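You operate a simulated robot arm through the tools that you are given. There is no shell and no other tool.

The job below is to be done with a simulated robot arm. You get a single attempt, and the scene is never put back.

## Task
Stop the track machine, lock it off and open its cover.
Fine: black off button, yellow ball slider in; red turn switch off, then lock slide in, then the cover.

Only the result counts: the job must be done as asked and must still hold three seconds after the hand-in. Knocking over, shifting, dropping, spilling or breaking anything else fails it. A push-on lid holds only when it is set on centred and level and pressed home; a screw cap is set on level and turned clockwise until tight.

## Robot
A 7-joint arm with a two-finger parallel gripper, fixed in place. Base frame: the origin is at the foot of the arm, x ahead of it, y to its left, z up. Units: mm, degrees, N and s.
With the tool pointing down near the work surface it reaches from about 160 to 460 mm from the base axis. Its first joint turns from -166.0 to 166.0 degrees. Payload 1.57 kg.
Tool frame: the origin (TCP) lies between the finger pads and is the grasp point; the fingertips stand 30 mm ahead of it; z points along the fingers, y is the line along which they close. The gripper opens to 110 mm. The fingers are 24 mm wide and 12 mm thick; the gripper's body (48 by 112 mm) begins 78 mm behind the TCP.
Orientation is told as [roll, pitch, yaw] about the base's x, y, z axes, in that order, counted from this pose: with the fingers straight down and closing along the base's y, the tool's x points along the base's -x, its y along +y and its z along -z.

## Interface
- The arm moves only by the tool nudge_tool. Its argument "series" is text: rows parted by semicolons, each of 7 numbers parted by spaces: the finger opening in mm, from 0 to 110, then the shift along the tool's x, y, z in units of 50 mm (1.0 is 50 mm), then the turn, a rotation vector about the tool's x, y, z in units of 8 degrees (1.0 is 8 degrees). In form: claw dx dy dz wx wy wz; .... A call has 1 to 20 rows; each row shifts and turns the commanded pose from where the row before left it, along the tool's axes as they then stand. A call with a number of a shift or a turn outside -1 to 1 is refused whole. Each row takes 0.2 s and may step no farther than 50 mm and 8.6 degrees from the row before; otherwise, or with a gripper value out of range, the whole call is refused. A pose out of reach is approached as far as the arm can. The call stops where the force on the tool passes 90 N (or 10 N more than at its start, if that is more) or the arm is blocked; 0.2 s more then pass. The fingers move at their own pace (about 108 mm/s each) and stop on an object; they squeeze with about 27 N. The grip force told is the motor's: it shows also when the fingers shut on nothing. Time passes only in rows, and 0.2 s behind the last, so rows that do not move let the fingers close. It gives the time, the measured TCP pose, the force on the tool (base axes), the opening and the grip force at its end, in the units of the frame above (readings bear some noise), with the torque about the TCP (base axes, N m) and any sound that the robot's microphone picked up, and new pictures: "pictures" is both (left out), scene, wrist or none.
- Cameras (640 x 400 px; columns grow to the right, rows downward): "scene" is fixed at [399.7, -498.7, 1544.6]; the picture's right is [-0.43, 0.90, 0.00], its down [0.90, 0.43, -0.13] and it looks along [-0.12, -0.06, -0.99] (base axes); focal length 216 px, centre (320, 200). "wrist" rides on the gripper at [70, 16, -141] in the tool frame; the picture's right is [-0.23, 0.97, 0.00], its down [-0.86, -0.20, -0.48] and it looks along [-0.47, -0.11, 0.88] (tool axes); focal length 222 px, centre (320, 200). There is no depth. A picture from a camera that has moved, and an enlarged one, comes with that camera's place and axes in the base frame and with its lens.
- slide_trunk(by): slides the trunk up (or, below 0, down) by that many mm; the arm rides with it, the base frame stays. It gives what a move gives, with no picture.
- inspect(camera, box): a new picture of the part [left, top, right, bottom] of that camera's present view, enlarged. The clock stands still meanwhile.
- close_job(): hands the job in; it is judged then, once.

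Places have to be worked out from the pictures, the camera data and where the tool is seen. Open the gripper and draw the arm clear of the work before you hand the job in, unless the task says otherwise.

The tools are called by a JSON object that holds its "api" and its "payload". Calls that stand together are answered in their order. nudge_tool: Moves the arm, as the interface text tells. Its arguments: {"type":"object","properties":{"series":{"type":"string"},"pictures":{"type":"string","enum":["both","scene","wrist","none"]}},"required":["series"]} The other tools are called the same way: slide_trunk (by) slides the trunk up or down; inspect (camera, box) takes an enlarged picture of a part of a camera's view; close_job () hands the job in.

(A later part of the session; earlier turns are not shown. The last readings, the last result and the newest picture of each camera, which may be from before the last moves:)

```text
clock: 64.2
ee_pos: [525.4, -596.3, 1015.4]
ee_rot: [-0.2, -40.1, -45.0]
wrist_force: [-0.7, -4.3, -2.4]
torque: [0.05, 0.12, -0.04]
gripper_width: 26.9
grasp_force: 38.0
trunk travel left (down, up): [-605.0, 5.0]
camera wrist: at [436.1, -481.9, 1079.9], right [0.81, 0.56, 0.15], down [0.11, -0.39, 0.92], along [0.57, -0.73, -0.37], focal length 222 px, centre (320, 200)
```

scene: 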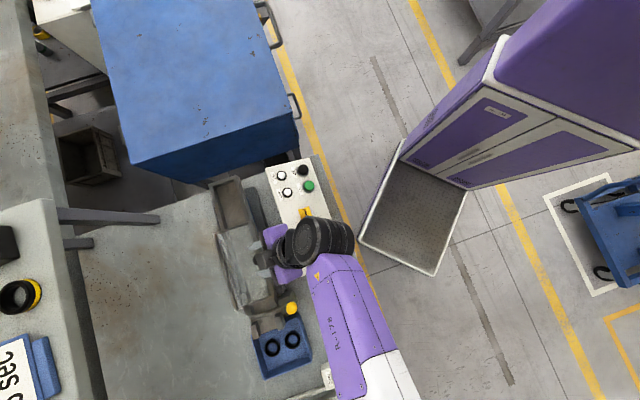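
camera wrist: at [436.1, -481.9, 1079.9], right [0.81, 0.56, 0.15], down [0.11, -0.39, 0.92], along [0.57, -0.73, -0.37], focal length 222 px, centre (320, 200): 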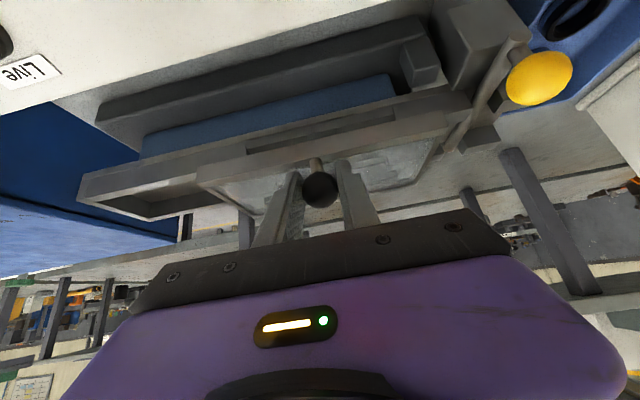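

Gripped at 27 mm. I try a gentle 8 mm lift along the expected hinge arc and read the force.

{"api": "nudge_tool", "payload": {"series": "0 -0.069 0 -0.042 0 0 0; 0 -0.069 0 -0.042 0 0 0; 0 0 0 0 0 0 0", "pictures": "wrist"}}

{"api": "inspect", "payload": {"camera": "wrist", "box": [150, 20, 490, 230]}}

```text
clock: 65.0
ee_pos: [527.5, -598.1, 1021.9]
ee_rot: [-0.2, -39.8, -45.0]
wrist_force: [-6.9, -5.0, -12.0]
torque: [0.79, 0.82, 0.0]
gripper_width: 27.0
grasp_force: 38.0
trunk travel left (down, up): [-605.0, 5.0]
camera wrist: at [437.6, -483.2, 1086.9], right [0.81, 0.56, 0.14], down [0.11, -0.39, 0.92], along [0.57, -0.73, -0.38], focal length 222 px, centre (320, 200)
```

wrist: 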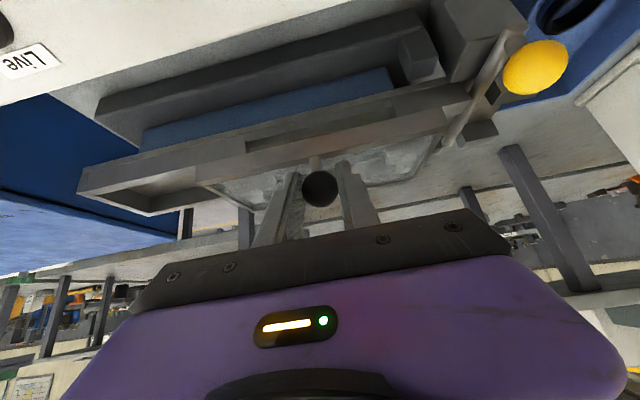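

```text
1.88 times, centred on (320, 125) of wrist
camera zoom: at [437.6, -483.2, 1086.9], right [0.81, 0.56, 0.14], down [0.11, -0.39, 0.92], along [0.57, -0.73, -0.38], focal length 418 px, centre (320, 341)
```

zoom: 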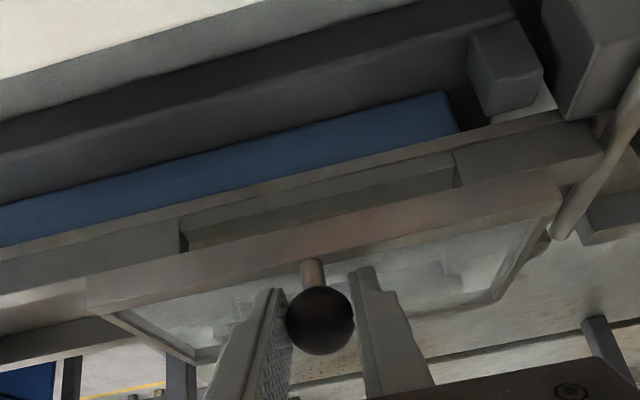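

The lid's near edge has risen with the knob — it is hinged at the far side; much of the load seems to be the ball twisting in the grip. I test easing the squeeze slightly by commanding 25 mm.

{"api": "nudge_tool", "payload": {"series": "25 0 0 0 0 0 0; 25 0 0 0 0 0 0", "pictures": "none"}}

```text
clock: 65.6
ee_pos: [526.7, -598.5, 1022.7]
ee_rot: [-0.1, -39.8, -45.1]
wrist_force: [-9.7, -4.5, -10.1]
torque: [0.76, 0.8, -0.06]
gripper_width: 27.2
grasp_force: 38.0
trunk travel left (down, up): [-605.0, 5.0]
```

The squeeze stays at 38 N, which is fine. I continue along the arc in 6° steps, checking forces after three steps.

{"api": "nudge_tool", "payload": {"series": "0 -0.204 0 -0.09 0 0 0; 0 -0.213 0 -0.068 0 0 0; 0 -0.218 0 -0.045 0 0 0; 0 0 0 0 0 0 0", "pictures": "both"}}

{"api": "inspect", "payload": {"camera": "wrist", "box": [150, 20, 490, 230]}}

```text
clock: 66.6
ee_pos: [540.4, -611.2, 1052.2]
ee_rot: [-0.3, -40.0, -45.0]
wrist_force: [-21.0, -8.5, -5.9]
torque: [0.58, 0.8, -0.05]
gripper_width: 27.0
grasp_force: 38.2
trunk travel left (down, up): [-605.0, 5.0]
camera wrist: at [450.5, -495.3, 1115.4], right [0.81, 0.56, 0.14], down [0.11, -0.39, 0.92], along [0.57, -0.73, -0.37], focal length 222 px, centre (320, 200)
```

scene: 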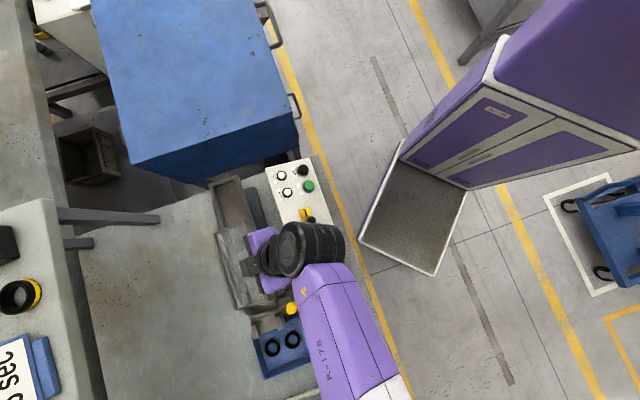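
wrist: 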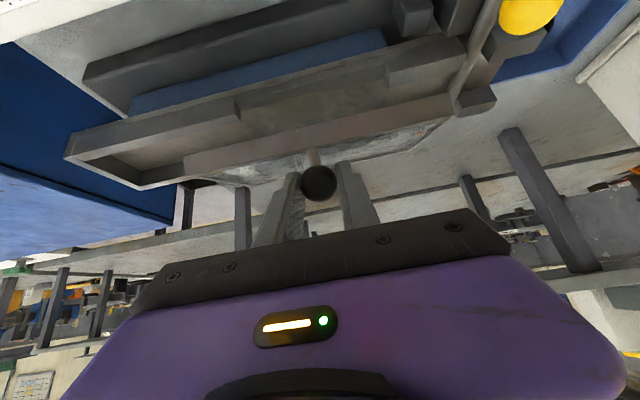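

```text
1.88 times, centred on (320, 125) of wrist
camera zoom: at [450.5, -495.3, 1115.4], right [0.81, 0.56, 0.14], down [0.11, -0.39, 0.92], along [0.57, -0.73, -0.37], focal length 418 px, centre (320, 341)
```

zoom: 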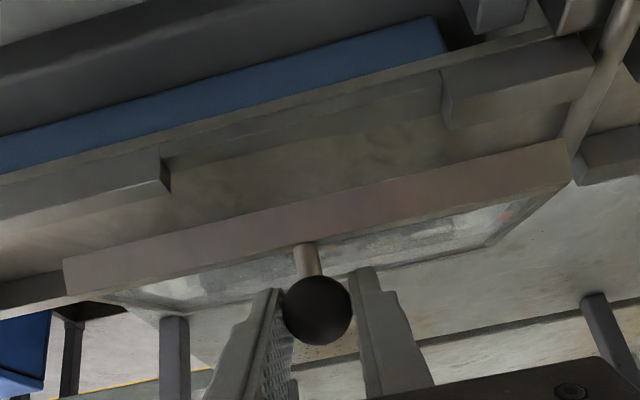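

The lid is swinging up nicely with ~10 N along the arc; a side load of ~21 N in -p suggests a 1 mm shift in -p. I continue to about 46°.

{"api": "nudge_tool", "payload": {"series": "0 -0.22 -0.01 -0.023 0 0 0; 0 -0.224 -0.01 0 0 0 0; 0 -0.222 -0.01 0.025 0 0 0; 0 -0.217 0 0.046 0 0 0; 0 0 0 0 0 0 0", "pictures": "wrist"}}

{"api": "inspect", "payload": {"camera": "wrist", "box": [150, 20, 490, 230]}}

```text
clock: 67.8
ee_pos: [564.5, -635.1, 1079.0]
ee_rot: [0.0, -40.0, -45.1]
wrist_force: [-15.3, -0.3, -1.6]
torque: [0.66, 0.84, 0.06]
gripper_width: 27.2
grasp_force: 37.3
trunk travel left (down, up): [-605.0, 5.0]
camera wrist: at [473.9, -520.1, 1142.0], right [0.81, 0.57, 0.15], down [0.1, -0.39, 0.92], along [0.58, -0.73, -0.37], focal length 222 px, centre (320, 200)
```

wrist: 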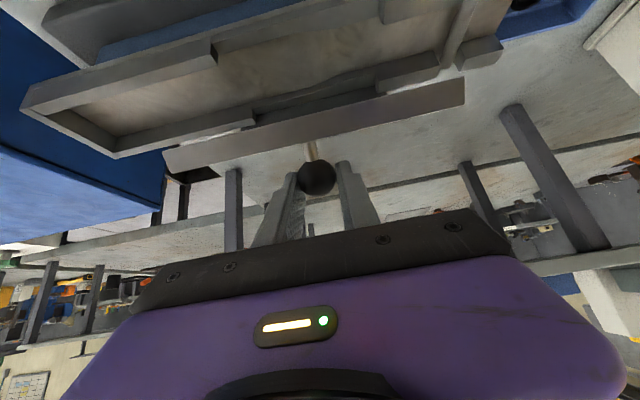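

```text
1.88 times, centred on (320, 125) of wrist
camera zoom: at [473.9, -520.1, 1142.0], right [0.81, 0.57, 0.15], down [0.1, -0.39, 0.92], along [0.58, -0.73, -0.37], focal length 418 px, centre (320, 341)
```

zoom: 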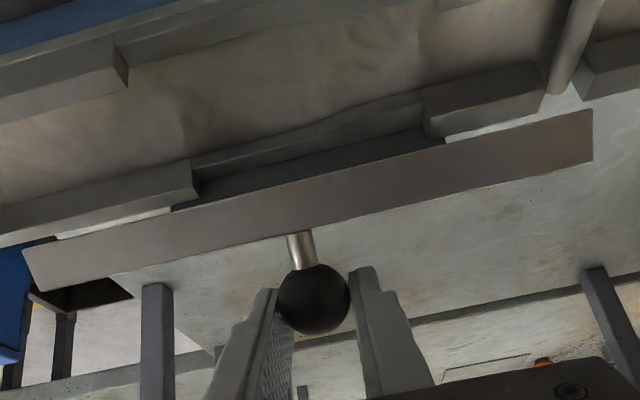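

At about 45° with light forces and the hand clear of the lid. I continue the arc to about 70°.

{"api": "nudge_tool", "payload": {"series": "0 -0.212 -0.005 0.071 0 0 0; 0 -0.203 -0.005 0.092 0 0 0; 0 -0.194 -0.005 0.111 0 0 0; 0 -0.179 0 0.132 0 0 0; 0 0 0 0 0 0 0", "pictures": "both"}}

{"api": "inspect", "payload": {"camera": "wrist", "box": [150, 20, 490, 230]}}

```text
clock: 69.0
ee_pos: [596.2, -668.1, 1088.2]
ee_rot: [0.0, -40.0, -45.0]
wrist_force: [-6.0, 4.4, 10.6]
torque: [0.47, 0.55, 0.02]
gripper_width: 27.0
grasp_force: 37.4
trunk travel left (down, up): [-605.0, 5.0]
camera wrist: at [505.8, -552.1, 1152.7], right [0.81, 0.57, 0.15], down [0.1, -0.39, 0.92], along [0.58, -0.73, -0.37], focal length 222 px, centre (320, 200)
```

scene: 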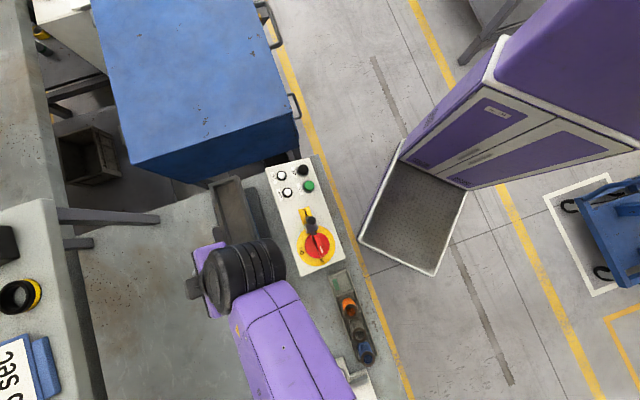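
wrist: 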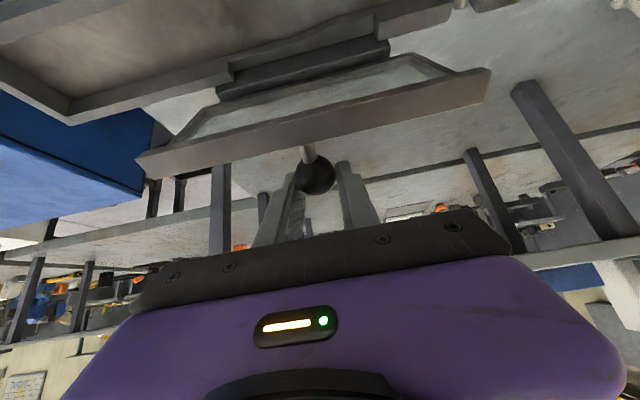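

```text
1.88 times, centred on (320, 125) of wrist
camera zoom: at [505.8, -552.1, 1152.7], right [0.81, 0.57, 0.15], down [0.1, -0.39, 0.92], along [0.58, -0.73, -0.37], focal length 418 px, centre (320, 341)
```

zoom: 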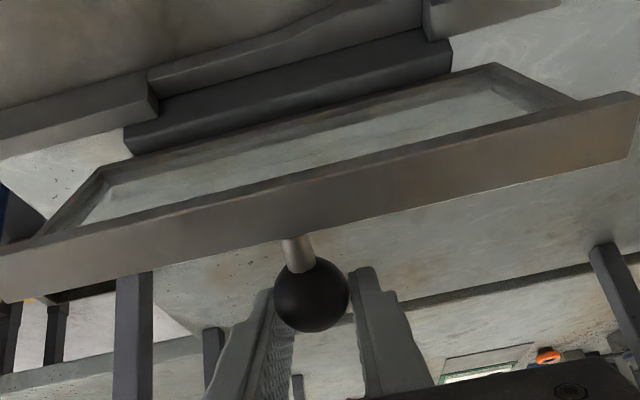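

About 68° open; the lid pushes the hand slightly upward, so I follow a marginally higher arc and continue to about 88°.

{"api": "nudge_tool", "payload": {"series": "0 -0.179 0 0.135 0 0 0; 0 -0.161 0 0.151 0 0 0; 0 -0.142 0 0.166 0 0 0; 0 0 0 0 0 0 0", "pictures": "wrist"}}

{"api": "inspect", "payload": {"camera": "wrist", "box": [150, 20, 490, 230]}}

```text
clock: 70.0
ee_pos: [619.9, -690.8, 1084.2]
ee_rot: [0.0, -40.0, -45.0]
wrist_force: [-0.3, -0.4, -0.6]
torque: [0.01, -0.01, -0.01]
gripper_width: 0.0
grasp_force: 21.3
trunk travel left (down, up): [-605.0, 5.0]
camera wrist: at [529.5, -575.4, 1148.7], right [0.81, 0.57, 0.15], down [0.11, -0.39, 0.92], along [0.57, -0.73, -0.37], focal length 222 px, centre (320, 200)
```

wrist: 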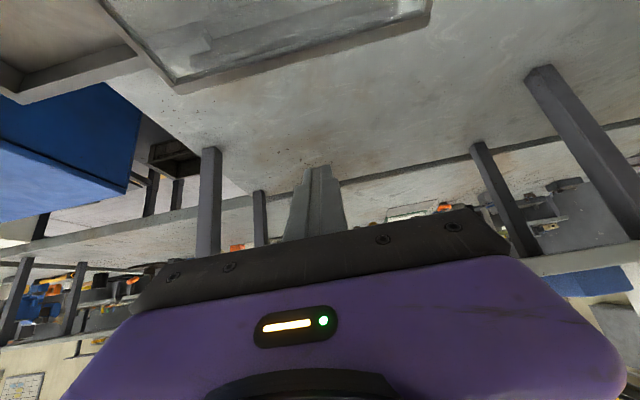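

```text
1.88 times, centred on (320, 125) of wrist
camera zoom: at [529.5, -575.4, 1148.7], right [0.81, 0.57, 0.15], down [0.11, -0.39, 0.92], along [0.57, -0.73, -0.37], focal length 418 px, centre (320, 341)
```

zoom: 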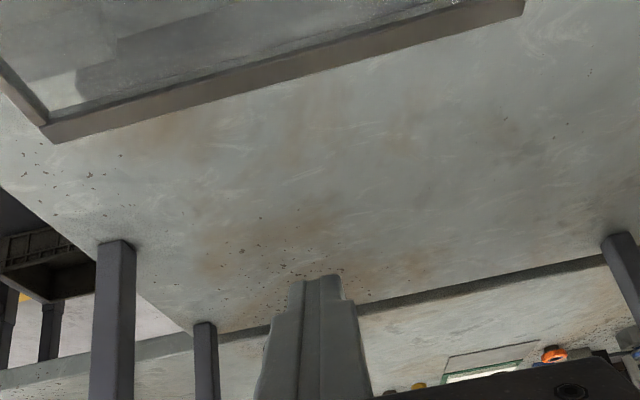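

The knob slipped from the fingers and the lid swung back. I look at its state before trying again.

{"api": "nudge_tool", "payload": {"series": "0 0 0 -0.6 0 0 0; 0 0.4 0 -0.4 0 0 0; 0 0.6 0 -0.4 0 0 0; 0 0.6 0 -0.4 0 0 0; 0 0.6 0 -0.4 0 0 0; 0 0.6 0 -0.4 0 0 0; 0 0 0 0 0 0 0", "pictures": "both"}}

{"api": "inspect", "payload": {"camera": "wrist", "box": [150, 20, 490, 230]}}

{"api": "inspect", "payload": {"camera": "scene", "box": [190, 150, 350, 370]}}

```text
clock: 71.6
ee_pos: [483.2, -556.2, 1092.5]
ee_rot: [-0.1, -39.9, -45.0]
wrist_force: [0.5, 0.8, 0.9]
torque: [-0.01, -0.04, -0.01]
gripper_width: 0.0
grasp_force: 21.6
trunk travel left (down, up): [-605.0, 5.0]
camera wrist: at [392.5, -440.8, 1157.4], right [0.81, 0.57, 0.15], down [0.1, -0.39, 0.92], along [0.57, -0.73, -0.37], focal length 222 px, centre (320, 200)
```

scene: 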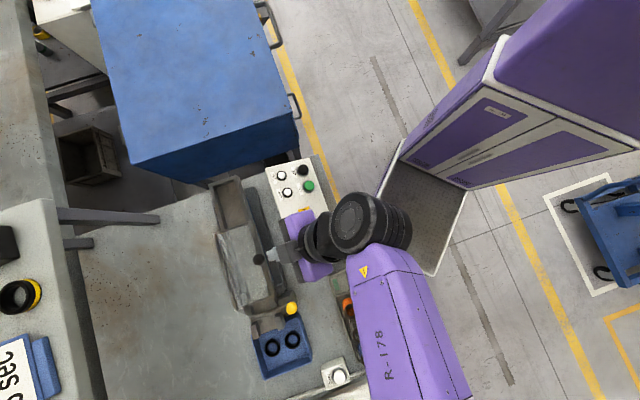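
wrist: 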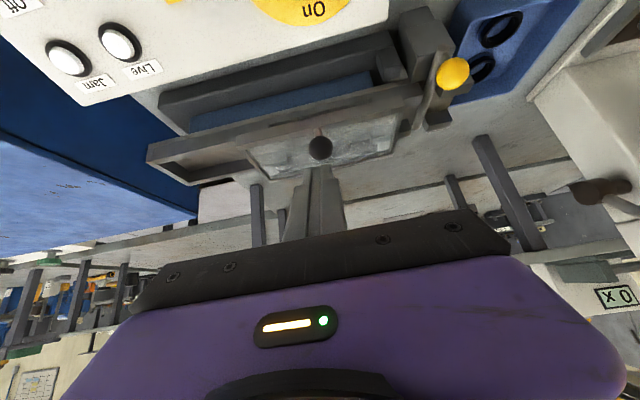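

```text
1.88 times, centred on (320, 125) of wrist
camera zoom: at [392.5, -440.8, 1157.4], right [0.81, 0.57, 0.15], down [0.1, -0.39, 0.92], along [0.57, -0.73, -0.37], focal length 418 px, centre (320, 341)
```

zoom: 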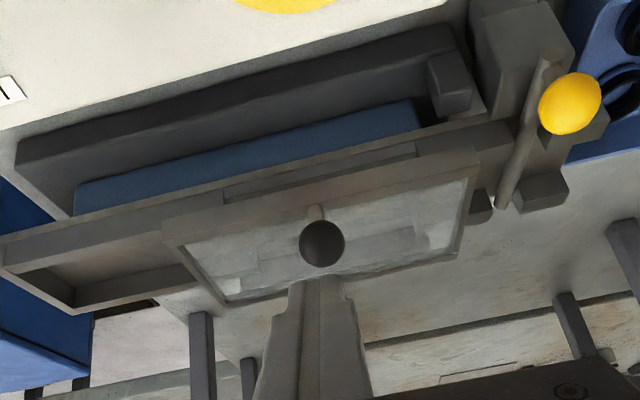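

```text
1.82 times, centred on (270, 260) of scene
camera zoom: at [399.7, -498.7, 1544.6], right [-0.43, 0.9, 0.0], down [0.9, 0.43, -0.13], along [-0.12, -0.06, -0.99], focal length 392 px, centre (411, 91)
```

zoom: 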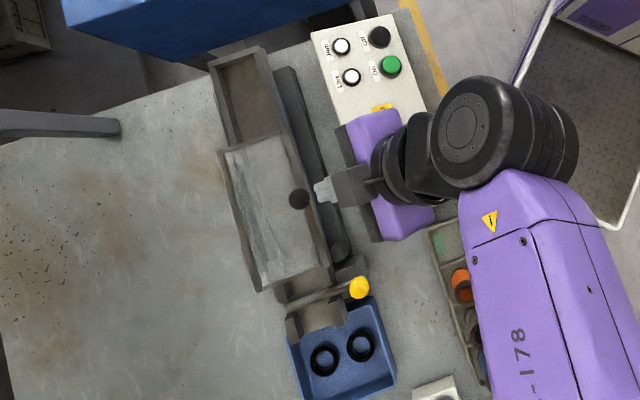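

The lid fell shut unharmed; the ball crept across the pad because it twisted in the grip. I'll grip again with more tilt and turn the tool along with the lid at first. Before that, I check that a 30° tilt can reach the open-lid position.

{"api": "nudge_tool", "payload": {"series": "0 -0.522 0 0.473 0 0 0; 0 -0.522 0 0.473 0 0 0; 0 -0.522 0 0.473 0 0 0; 0 -0.522 0 0.473 0 0 0; 0 -0.522 0 0.473 0 0 0; 0 -0.522 0 0.473 0 0 0; 0 0 0 0 0 0.625 0; 0 0 0 0 0 0.625 0; 0 0 0 0 0 0 0", "pictures": "wrist"}}

```text
clock: 73.6
ee_pos: [633.9, -705.5, 1086.8]
ee_rot: [0.0, -30.0, -45.1]
wrist_force: [0.5, -0.2, 0.5]
torque: [0.0, 0.0, 0.02]
gripper_width: 0.0
grasp_force: 21.3
trunk travel left (down, up): [-605.0, 5.0]
camera wrist: at [553.2, -600.1, 1175.0], right [0.83, 0.55, 0.11], down [0.21, -0.5, 0.84], along [0.52, -0.67, -0.53], focal length 222 px, centre (320, 200)
```

wrist: 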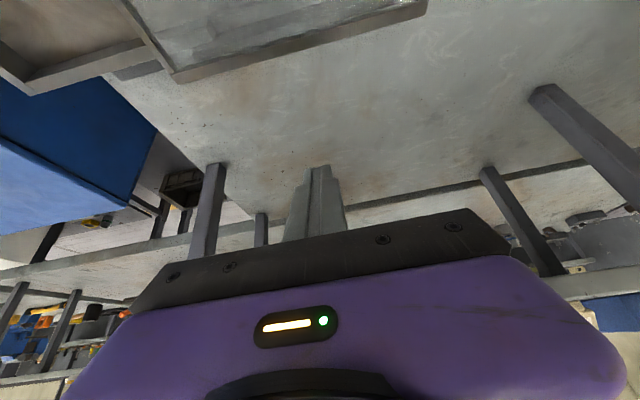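

Reachable at 30° tilt. I also test 14° tilt there, since less tilt at the end means less twisting in the grip.

{"api": "nudge_tool", "payload": {"series": "0 0 0 0 0 1 0; 0 0 0 0 0 1 0; 0 0 0 0 0 0 0", "pictures": "none"}}

```text
clock: 74.4
ee_pos: [631.4, -698.7, 1084.9]
ee_rot: [-0.2, -13.8, -45.1]
wrist_force: [-0.1, 0.1, 0.2]
torque: [0.01, 0.01, 0.02]
gripper_width: 0.0
grasp_force: 21.1
out of reach, approached as far as the arm can: row 2
trunk travel left (down, up): [-605.0, 5.0]
```

14° reaches to about q=+90, so I can finish at 18° tilt. Now I return to the panel side of the knob and set a 60° tilt for the new grip.

{"api": "nudge_tool", "payload": {"series": "50 0.662 0 -0.266 0 0 0; 50 0.662 0 -0.266 0 0 0; 50 0.662 0 -0.266 0 0 0; 50 0.662 0 -0.266 0 0 0; 50 0.662 0 -0.266 0 0 0; 50 0.662 0 -0.266 0 0 0; 50 0 0 0 0 -0.9625 0; 50 0 0 0 0 -0.9625 0; 50 0 0 0 0 -0.9625 0; 50 0 0 0 0 -0.9625 0; 50 0 0 0 0 -0.9625 0; 50 0 0 0 0 -0.9625 0; 50 0 0 0 0 0 0", "pictures": "both"}}

```text
clock: 77.2
ee_pos: [482.6, -547.3, 1113.7]
ee_rot: [-0.1, -60.3, -45.0]
wrist_force: [0.1, -0.1, -0.1]
torque: [-0.03, -0.01, 0.04]
gripper_width: 50.2
grasp_force: 0.0
trunk travel left (down, up): [-605.0, 5.0]
camera wrist: at [382.4, -422.8, 1125.2], right [0.77, 0.61, 0.2], down [-0.13, -0.15, 0.98], along [0.62, -0.78, -0.03], focal length 222 px, centre (320, 200)
```

scene: 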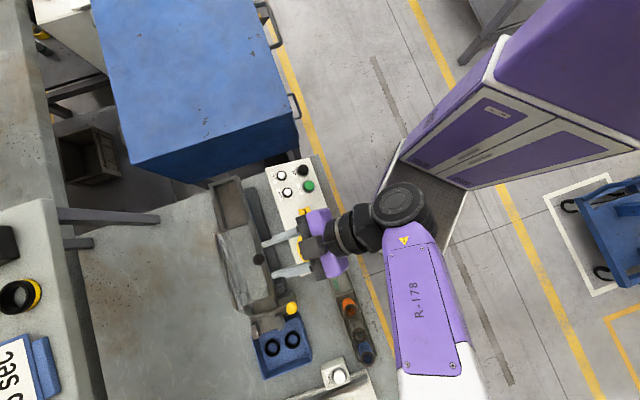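
wrist: 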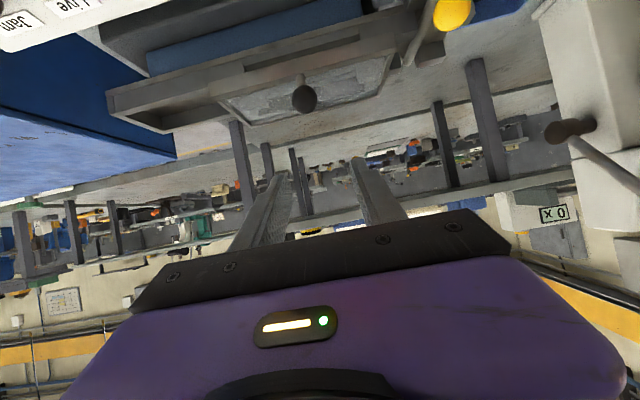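

Tilt is 60°, knob confirmed at (531,-601,1010). I lower to the approach line with a 4 mm sideways correction, then look.

{"api": "nudge_tool", "payload": {"series": "50 0.594 -0.078 0.348 0 0 0; 50 0.594 0 0.348 0 0 0; 50 0 0 0.4 0 0 0; 50 0 0 0 0 0 0", "pictures": "wrist"}}

{"api": "inspect", "payload": {"camera": "wrist", "box": [150, 20, 490, 230]}}

```text
clock: 78.2
ee_pos: [492.9, -562.7, 1036.6]
ee_rot: [-0.1, -60.3, -44.9]
wrist_force: [0.2, -0.3, -0.3]
torque: [0.01, 0.0, 0.0]
gripper_width: 50.0
grasp_force: 0.1
trunk travel left (down, up): [-605.0, 5.0]
camera wrist: at [392.8, -438.2, 1046.7], right [0.77, 0.61, 0.2], down [-0.13, -0.15, 0.98], along [0.62, -0.78, -0.03], focal length 222 px, centre (320, 200)
```

wrist: 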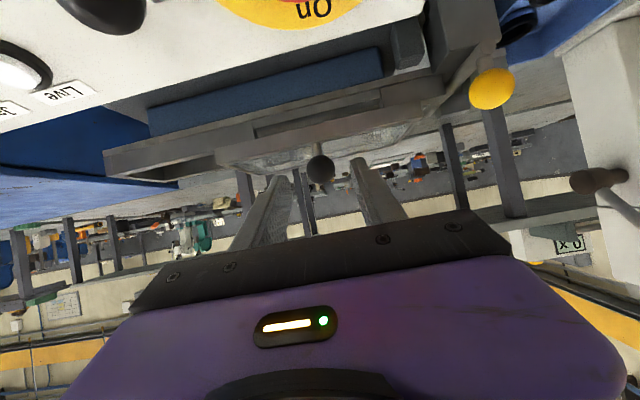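

```text
1.88 times, centred on (320, 125) of wrist
camera zoom: at [392.8, -438.2, 1046.7], right [0.77, 0.61, 0.2], down [-0.13, -0.15, 0.98], along [0.62, -0.78, -0.03], focal length 418 px, centre (320, 341)
```

zoom: 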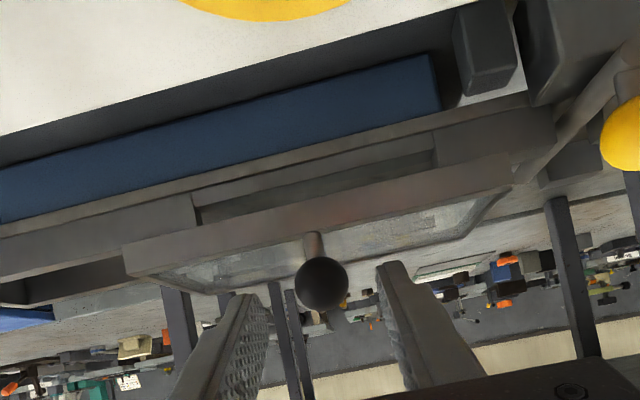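

Aligned; K refines to z≈1012. I advance the last 51 mm to straddle the knob and check.

{"api": "nudge_tool", "payload": {"series": "50 0.005 0 0.34 0 0 0; 50 0.005 0 0.34 0 0 0; 50 0 0 0.33 0 0 0; 50 0 0 0 0 0 0", "pictures": "wrist"}}

{"api": "inspect", "payload": {"camera": "wrist", "box": [150, 20, 490, 230]}}

```text
clock: 79.2
ee_pos: [521.5, -594.9, 1010.9]
ee_rot: [0.0, -60.2, -45.0]
wrist_force: [0.0, -0.3, -0.4]
torque: [0.02, -0.01, 0.03]
gripper_width: 50.1
grasp_force: 0.0
trunk travel left (down, up): [-605.0, 5.0]
camera wrist: at [422.1, -469.7, 1020.5], right [0.77, 0.61, 0.2], down [-0.13, -0.15, 0.98], along [0.62, -0.78, -0.03], focal length 222 px, centre (320, 200)
```

wrist: 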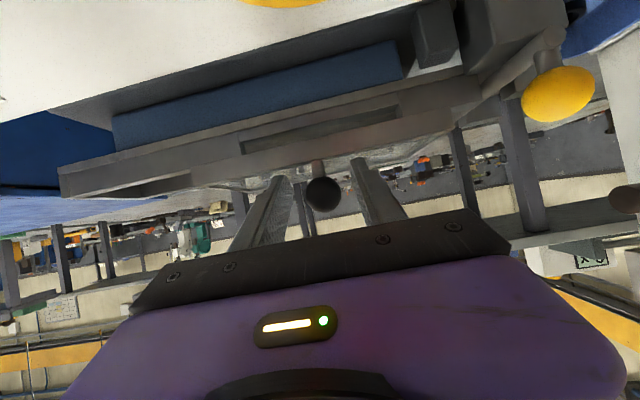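

```text
1.88 times, centred on (320, 125) of wrist
camera zoom: at [422.1, -469.7, 1020.5], right [0.77, 0.61, 0.2], down [-0.13, -0.15, 0.98], along [0.62, -0.78, -0.03], focal length 418 px, centre (320, 341)
```

zoom: 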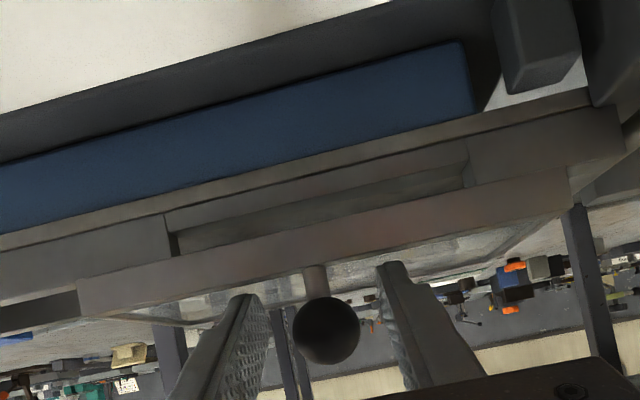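

Ball is at tool x≈-6, z≈+8, and about 3 mm to +p; I correct that and close the fingers.

{"api": "nudge_tool", "payload": {"series": "50 0 0.055 0 0 0 0; 20 0 0 0 0 0 0; 0 0 0 0 0 0 0; 0 0 0 0 0 0 0", "pictures": "wrist"}}

{"api": "inspect", "payload": {"camera": "wrist", "box": [150, 20, 490, 230]}}

```text
clock: 80.2
ee_pos: [522.0, -593.3, 1010.6]
ee_rot: [-0.2, -60.3, -45.0]
wrist_force: [-8.5, -10.3, -1.9]
torque: [-0.04, 0.0, -0.19]
gripper_width: 27.2
grasp_force: 38.1
trunk travel left (down, up): [-605.0, 5.0]
camera wrist: at [423.0, -468.2, 1021.3], right [0.77, 0.61, 0.2], down [-0.13, -0.15, 0.98], along [0.62, -0.78, -0.03], focal length 222 px, centre (320, 200)
```

wrist: 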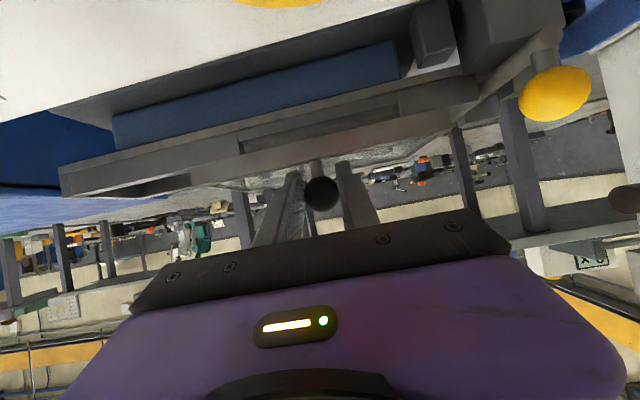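

```text
1.88 times, centred on (320, 125) of wrist
camera zoom: at [423.0, -468.2, 1021.3], right [0.77, 0.61, 0.2], down [-0.13, -0.15, 0.98], along [0.62, -0.78, -0.03], focal length 418 px, centre (320, 341)
```

zoom: 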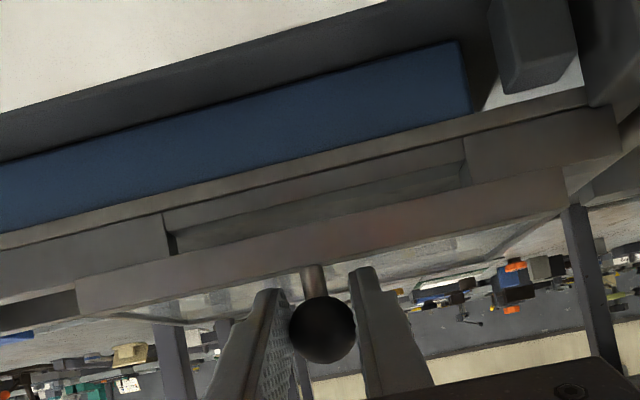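

Gripped at 27 mm. Now I lift along the arc while turning the tool with the lid (6° per step), three steps first.

{"api": "nudge_tool", "payload": {"series": "0 -0.239 -0.015 -0.041 0 0.75 0; 0 -0.236 0 -0.039 0 0.75 0; 0 -0.237 0 -0.041 0 0.75 0; 0 0 0 0 0 0 0", "pictures": "wrist"}}

{"api": "inspect", "payload": {"camera": "wrist", "box": [150, 20, 490, 230]}}

```text
clock: 81.2
ee_pos: [532.4, -602.8, 1043.5]
ee_rot: [-0.3, -41.9, -45.0]
wrist_force: [-23.0, -0.1, 5.8]
torque: [0.14, 0.29, -0.2]
gripper_width: 27.3
grasp_force: 37.1
trunk travel left (down, up): [-605.0, 5.0]
camera wrist: at [441.4, -486.6, 1101.9], right [0.81, 0.57, 0.15], down [0.08, -0.36, 0.93], along [0.58, -0.74, -0.34], focal length 222 px, centre (320, 200)
```

wrist: 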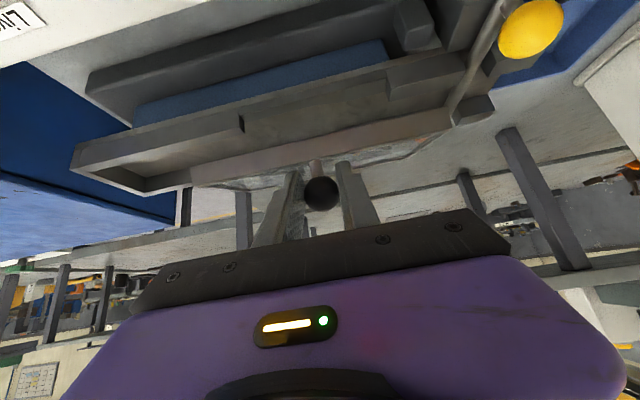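

```text
1.88 times, centred on (320, 125) of wrist
camera zoom: at [441.4, -486.6, 1101.9], right [0.81, 0.57, 0.15], down [0.08, -0.36, 0.93], along [0.58, -0.74, -0.34], focal length 418 px, centre (320, 341)
```

zoom: 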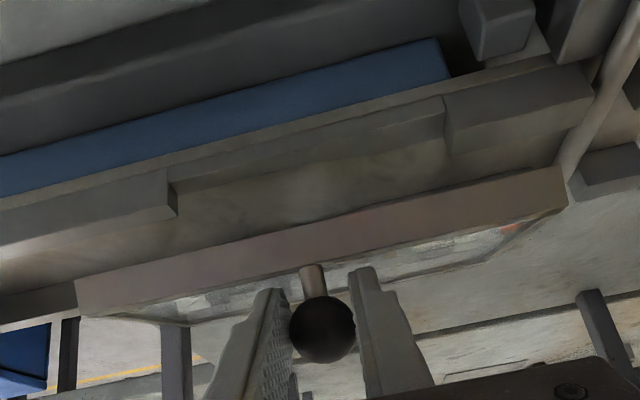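

The ball is not slipping now (same place in the fingers, low torque). I shift slightly outward and -p to relieve the side load and continue to 42°.

{"api": "nudge_tool", "payload": {"series": "0 -0.233 -0.025 -0.065 0 0.75 0; 0 -0.237 0 -0.043 0 0.75 0; 0 -0.236 0 -0.041 0 0.75 0; 0 -0.237 0 -0.039 0 0.75 0; 0 0 0 0 0 0 0", "pictures": "wrist"}}

{"api": "inspect", "payload": {"camera": "wrist", "box": [150, 20, 490, 230]}}

```text
clock: 82.4
ee_pos: [556.6, -627.8, 1075.5]
ee_rot: [-0.1, -18.1, -45.2]
wrist_force: [-14.1, -13.9, -11.0]
torque: [0.2, 0.59, -0.15]
gripper_width: 26.8
grasp_force: 37.9
trunk travel left (down, up): [-605.0, 5.0]
camera wrist: at [491.3, -536.8, 1189.2], right [0.84, 0.53, 0.07], down [0.33, -0.61, 0.72], along [0.43, -0.58, -0.69], focal length 222 px, centre (320, 200)
```

wrist: 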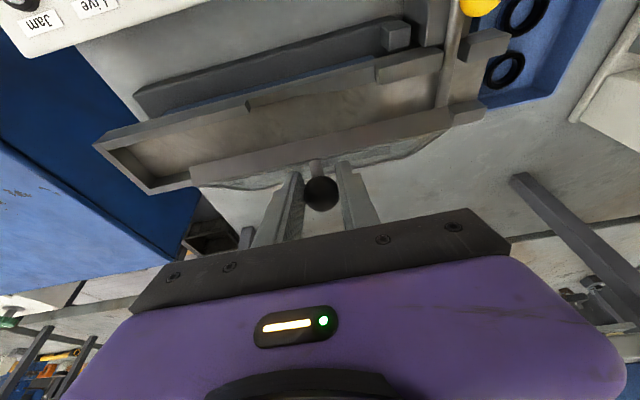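

```text
1.88 times, centred on (320, 125) of wrist
camera zoom: at [491.3, -536.8, 1189.2], right [0.84, 0.53, 0.07], down [0.33, -0.61, 0.72], along [0.43, -0.58, -0.69], focal length 418 px, centre (320, 341)
```

zoom: 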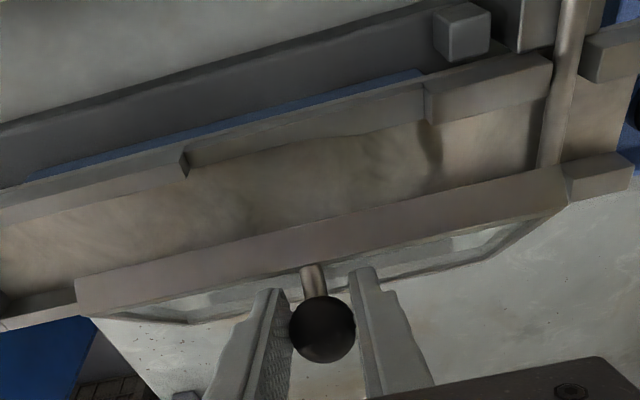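

Still no creep at ~42°, tool tilt 18°. Now I hold this tilt and keep following the arc; the ball will turn in the grip from here. Three steps, then check.

{"api": "nudge_tool", "payload": {"series": "0 -0.224 -0.03 -0.011 0 0 0; 0 -0.222 0 -0.01 0 0 0; 0 -0.222 0 0.015 0 0 0; 0 0 0 0 0 0 0", "pictures": "wrist"}}

{"api": "inspect", "payload": {"camera": "wrist", "box": [150, 20, 490, 230]}}

```text
clock: 83.4
ee_pos: [580.4, -650.8, 1086.6]
ee_rot: [0.0, -18.1, -45.1]
wrist_force: [-10.0, 6.4, -0.2]
torque: [0.84, 0.8, 0.01]
gripper_width: 27.1
grasp_force: 37.4
trunk travel left (down, up): [-605.0, 5.0]
camera wrist: at [513.5, -560.0, 1200.3], right [0.84, 0.54, 0.07], down [0.33, -0.61, 0.72], along [0.43, -0.58, -0.69], focal length 222 px, centre (320, 200)
```

wrist: 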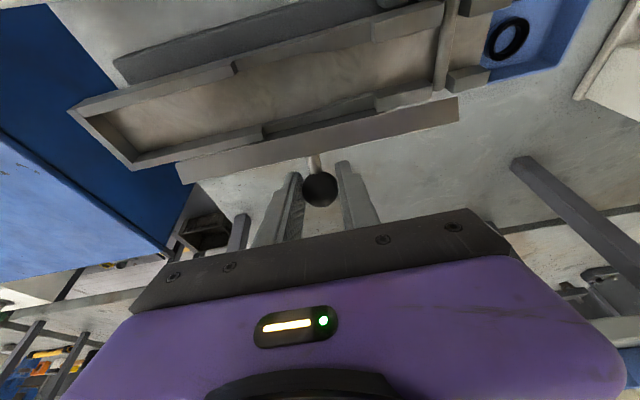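

```text
1.88 times, centred on (320, 125) of wrist
camera zoom: at [513.5, -560.0, 1200.3], right [0.84, 0.54, 0.07], down [0.33, -0.61, 0.72], along [0.43, -0.58, -0.69], focal length 418 px, centre (320, 341)
```

zoom: 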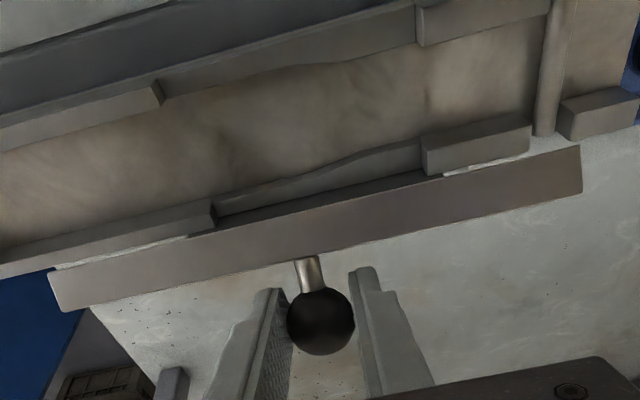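

Only ~3–4 mm of creep so far. I continue three more steps toward ~78°.

{"api": "nudge_tool", "payload": {"series": "0 -0.219 0 0.038 0 0 0; 0 -0.214 0 0.059 0 0 0; 0 -0.207 0 0.082 0 0 0; 0 0 0 0 0 0 0", "pictures": "wrist"}}

{"api": "inspect", "payload": {"camera": "wrist", "box": [150, 20, 490, 230]}}

```text
clock: 84.4
ee_pos: [604.4, -673.9, 1088.8]
ee_rot: [0.0, -18.2, -45.0]
wrist_force: [-7.8, 6.7, -1.0]
torque: [0.74, 0.72, -0.06]
gripper_width: 26.7
grasp_force: 37.4
trunk travel left (down, up): [-605.0, 5.0]
camera wrist: at [536.9, -582.9, 1202.3], right [0.84, 0.54, 0.07], down [0.33, -0.61, 0.72], along [0.43, -0.58, -0.69], focal length 222 px, centre (320, 200)
```

wrist: 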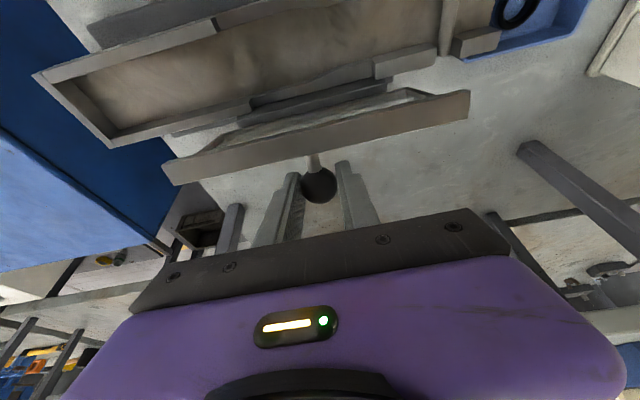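

```text
1.88 times, centred on (320, 125) of wrist
camera zoom: at [536.9, -582.9, 1202.3], right [0.84, 0.54, 0.07], down [0.33, -0.61, 0.72], along [0.43, -0.58, -0.69], focal length 418 px, centre (320, 341)
```

zoom: 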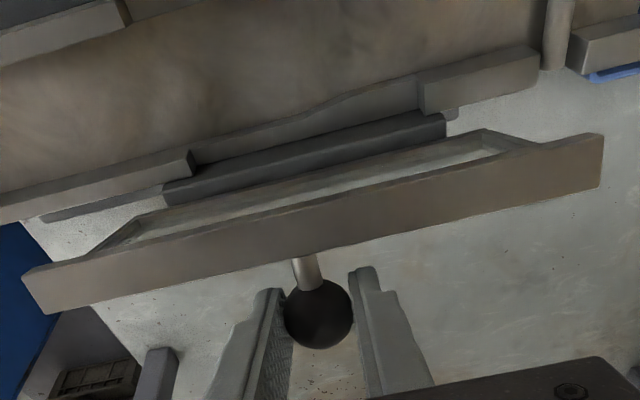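

Creep is modest (~7 mm of ~18 available) at about 75°. I continue three steps past vertical.

{"api": "nudge_tool", "payload": {"series": "0 -0.196 0 0.104 0 0 0; 0 -0.185 0 0.123 0 0 0; 0 -0.172 0 0.142 0 0 0; 0 0 0 0 0 0 0", "pictures": "wrist"}}

{"api": "inspect", "payload": {"camera": "wrist", "box": [150, 20, 490, 230]}}

```text
clock: 85.4
ee_pos: [625.8, -697.0, 1081.0]
ee_rot: [0.0, -18.3, -45.0]
wrist_force: [-1.6, 5.3, 10.9]
torque: [0.71, 0.65, -0.01]
gripper_width: 27.1
grasp_force: 37.7
trunk travel left (down, up): [-605.0, 5.0]
camera wrist: at [559.7, -605.8, 1193.9], right [0.84, 0.54, 0.07], down [0.33, -0.61, 0.72], along [0.43, -0.58, -0.69], focal length 222 px, centre (320, 200)
```

wrist: 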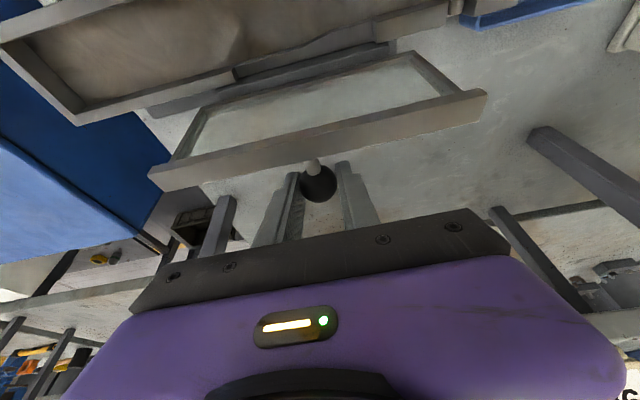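

```text
1.88 times, centred on (320, 125) of wrist
camera zoom: at [559.7, -605.8, 1193.9], right [0.84, 0.54, 0.07], down [0.33, -0.61, 0.72], along [0.43, -0.58, -0.69], focal length 418 px, centre (320, 341)
```

zoom: 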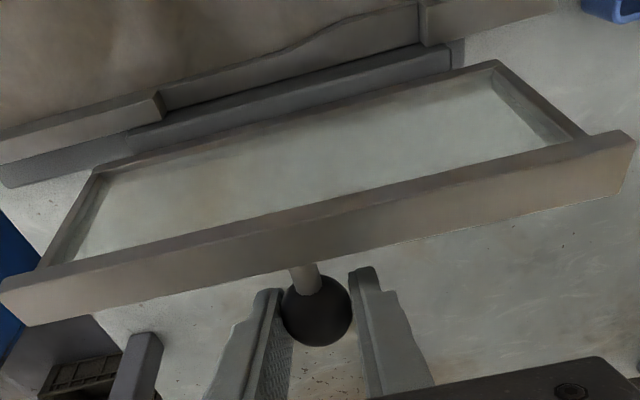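

The lid is at about 92°, ball still well held. I continue a little further (with slight extra tilt for reach) until it rests against its stop.

{"api": "nudge_tool", "payload": {"series": "0 -0.172 0 0.13 0 -0.4 0; 0 -0.138 0 0.17 0 -0.4 0; 0 0 0 0 0 0 0", "pictures": "both"}}

{"api": "inspect", "payload": {"camera": "wrist", "box": [150, 20, 490, 230]}}

```text
clock: 86.2
ee_pos: [639.1, -710.6, 1071.6]
ee_rot: [0.0, -24.6, -44.9]
wrist_force: [-2.6, 7.7, 6.1]
torque: [0.73, 0.69, -0.03]
gripper_width: 26.9
grasp_force: 37.5
trunk travel left (down, up): [-605.0, 5.0]
camera wrist: at [564.6, -610.8, 1170.8], right [0.83, 0.54, 0.09], down [0.27, -0.55, 0.79], along [0.48, -0.63, -0.6], focal length 222 px, centre (320, 200)
```

scene: 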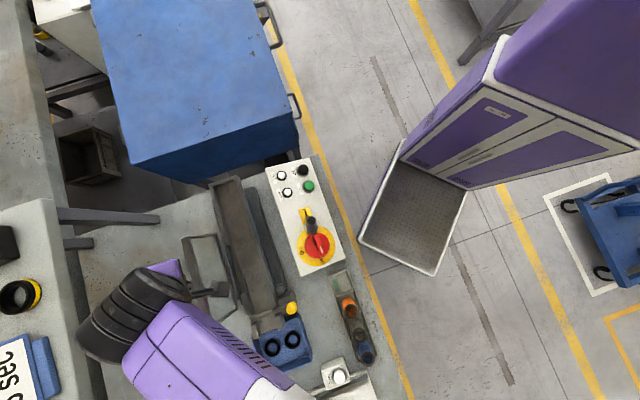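
wrist: 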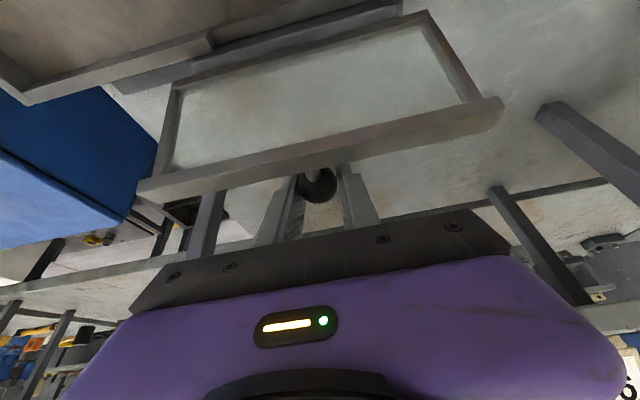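

```text
1.88 times, centred on (320, 125) of wrist
camera zoom: at [564.6, -610.8, 1170.8], right [0.83, 0.54, 0.09], down [0.27, -0.55, 0.79], along [0.48, -0.63, -0.6], focal length 418 px, centre (320, 341)
```

zoom: 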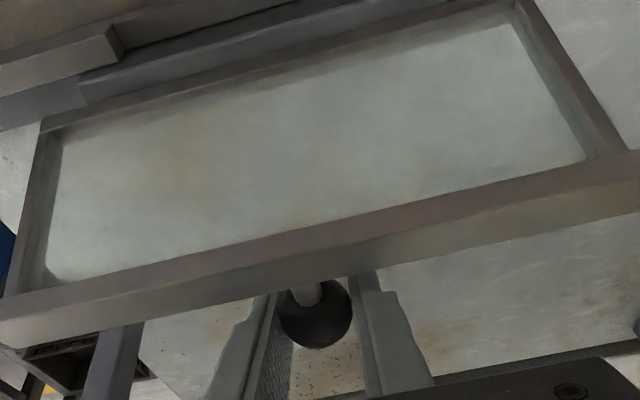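

About 104° open and past vertical with no stop felt yet. I probe 6° further in two small steps.

{"api": "nudge_tool", "payload": {"series": "0 -0.055 0 0.097 0 0 0; 0 -0.055 0 0.097 0 0 0; 0 0 0 0 0 0 0", "pictures": "wrist"}}

{"api": "inspect", "payload": {"camera": "wrist", "box": [150, 20, 490, 230]}}

```text
clock: 87.0
ee_pos: [645.4, -716.4, 1064.6]
ee_rot: [-0.1, -24.7, -45.0]
wrist_force: [-12.1, 22.7, 16.7]
torque: [0.2, 0.11, -0.07]
gripper_width: 27.4
grasp_force: 38.0
trunk travel left (down, up): [-605.0, 5.0]
camera wrist: at [570.8, -616.8, 1165.4], right [0.83, 0.54, 0.09], down [0.27, -0.55, 0.79], along [0.48, -0.64, -0.6], focal length 222 px, centre (320, 200)
```

wrist: 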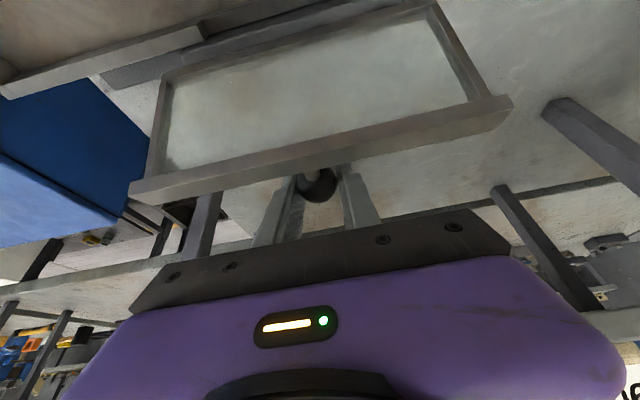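

```text
1.88 times, centred on (320, 125) of wrist
camera zoom: at [570.8, -616.8, 1165.4], right [0.83, 0.54, 0.09], down [0.27, -0.55, 0.79], along [0.48, -0.64, -0.6], focal length 418 px, centre (320, 341)
```

zoom: 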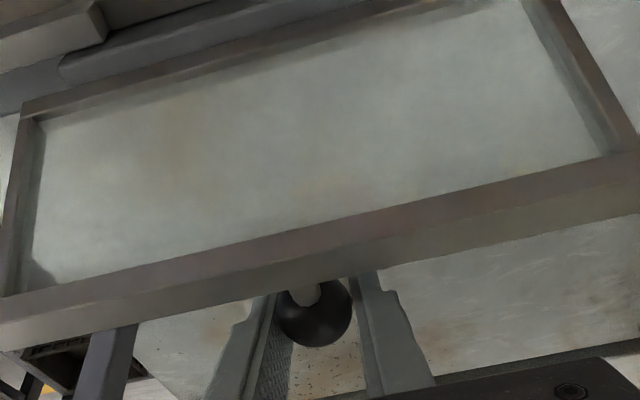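

The force rose to ~30 N against opening while the twist torque vanished: the lid is on its stop at ~108°. I ease back slightly and open the fingers to let it rest.

{"api": "nudge_tool", "payload": {"series": "0 0.03 0 -0.06 0 0 0; 60 0 0 0 0 0 0; 60 0 0 0 0 0 0; 60 0 0 0 0 0 0", "pictures": "wrist"}}

{"api": "inspect", "payload": {"camera": "wrist", "box": [150, 20, 490, 230]}}

```text
clock: 88.0
ee_pos: [645.0, -716.7, 1066.4]
ee_rot: [0.0, -24.6, -45.0]
wrist_force: [0.5, -0.5, 0.2]
torque: [-0.02, -0.01, 0.0]
gripper_width: 59.6
grasp_force: 0.1
trunk travel left (down, up): [-605.0, 5.0]
camera wrist: at [570.0, -615.8, 1166.0], right [0.83, 0.54, 0.09], down [0.27, -0.55, 0.79], along [0.48, -0.64, -0.6], focal length 222 px, centre (320, 200)
```

wrist: 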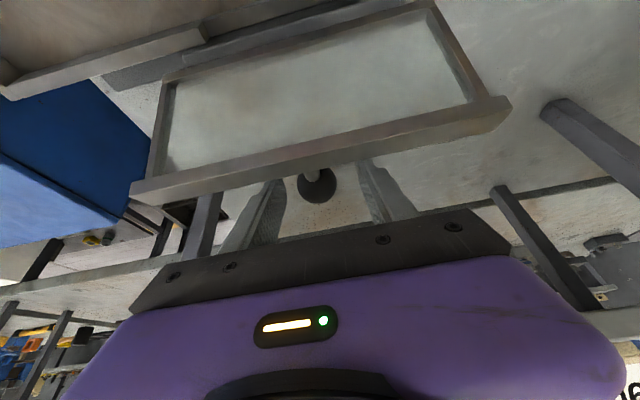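

```text
1.88 times, centred on (320, 125) of wrist
camera zoom: at [570.0, -615.8, 1166.0], right [0.83, 0.54, 0.09], down [0.27, -0.55, 0.79], along [0.48, -0.64, -0.6], focal length 418 px, centre (320, 341)
```

zoom: 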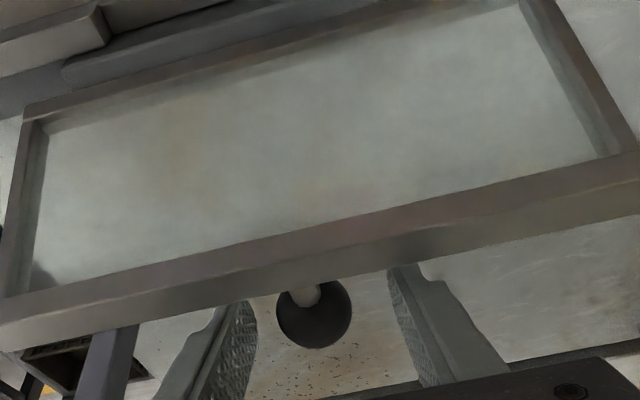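

The lid stays open on its stop with no load on the hand. I withdraw straight back along the fingers, slightly away from the lid's edge.

{"api": "nudge_tool", "payload": {"series": "60 -0.04 0 -0.3 0 0 0; 60 -0.04 0 -0.5 0 0 0; 60 0 0 -0.8 0 0 0; 60 0 0 -0.8 0 0 0; 60 0 0 -0.8 0 0 0; 60 0 0 0 0 0 0", "pictures": "both"}}

```text
clock: 89.4
ee_pos: [599.0, -670.8, 1212.0]
ee_rot: [-0.1, -24.6, -45.0]
wrist_force: [0.1, 0.1, -0.2]
torque: [0.0, -0.03, -0.01]
gripper_width: 60.0
grasp_force: 0.0
trunk travel left (down, up): [-605.0, 5.0]
camera wrist: at [524.2, -570.3, 1312.8], right [0.83, 0.54, 0.09], down [0.27, -0.55, 0.79], along [0.48, -0.63, -0.6], focal length 222 px, centre (320, 200)
```

scene: 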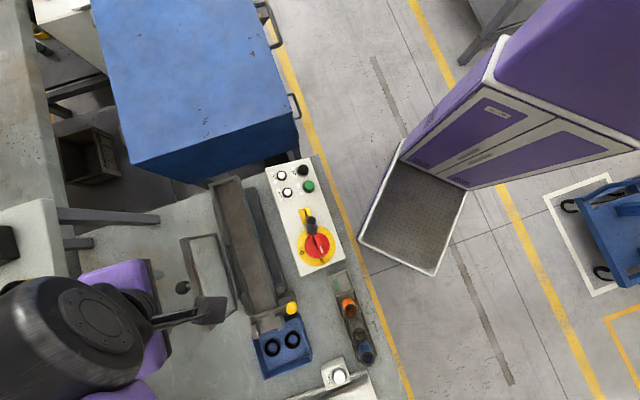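
wrist: 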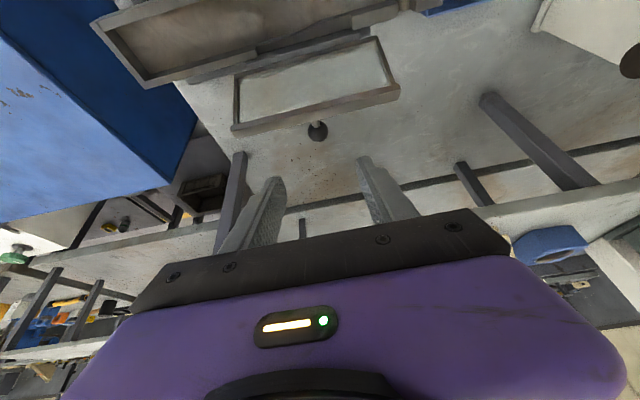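

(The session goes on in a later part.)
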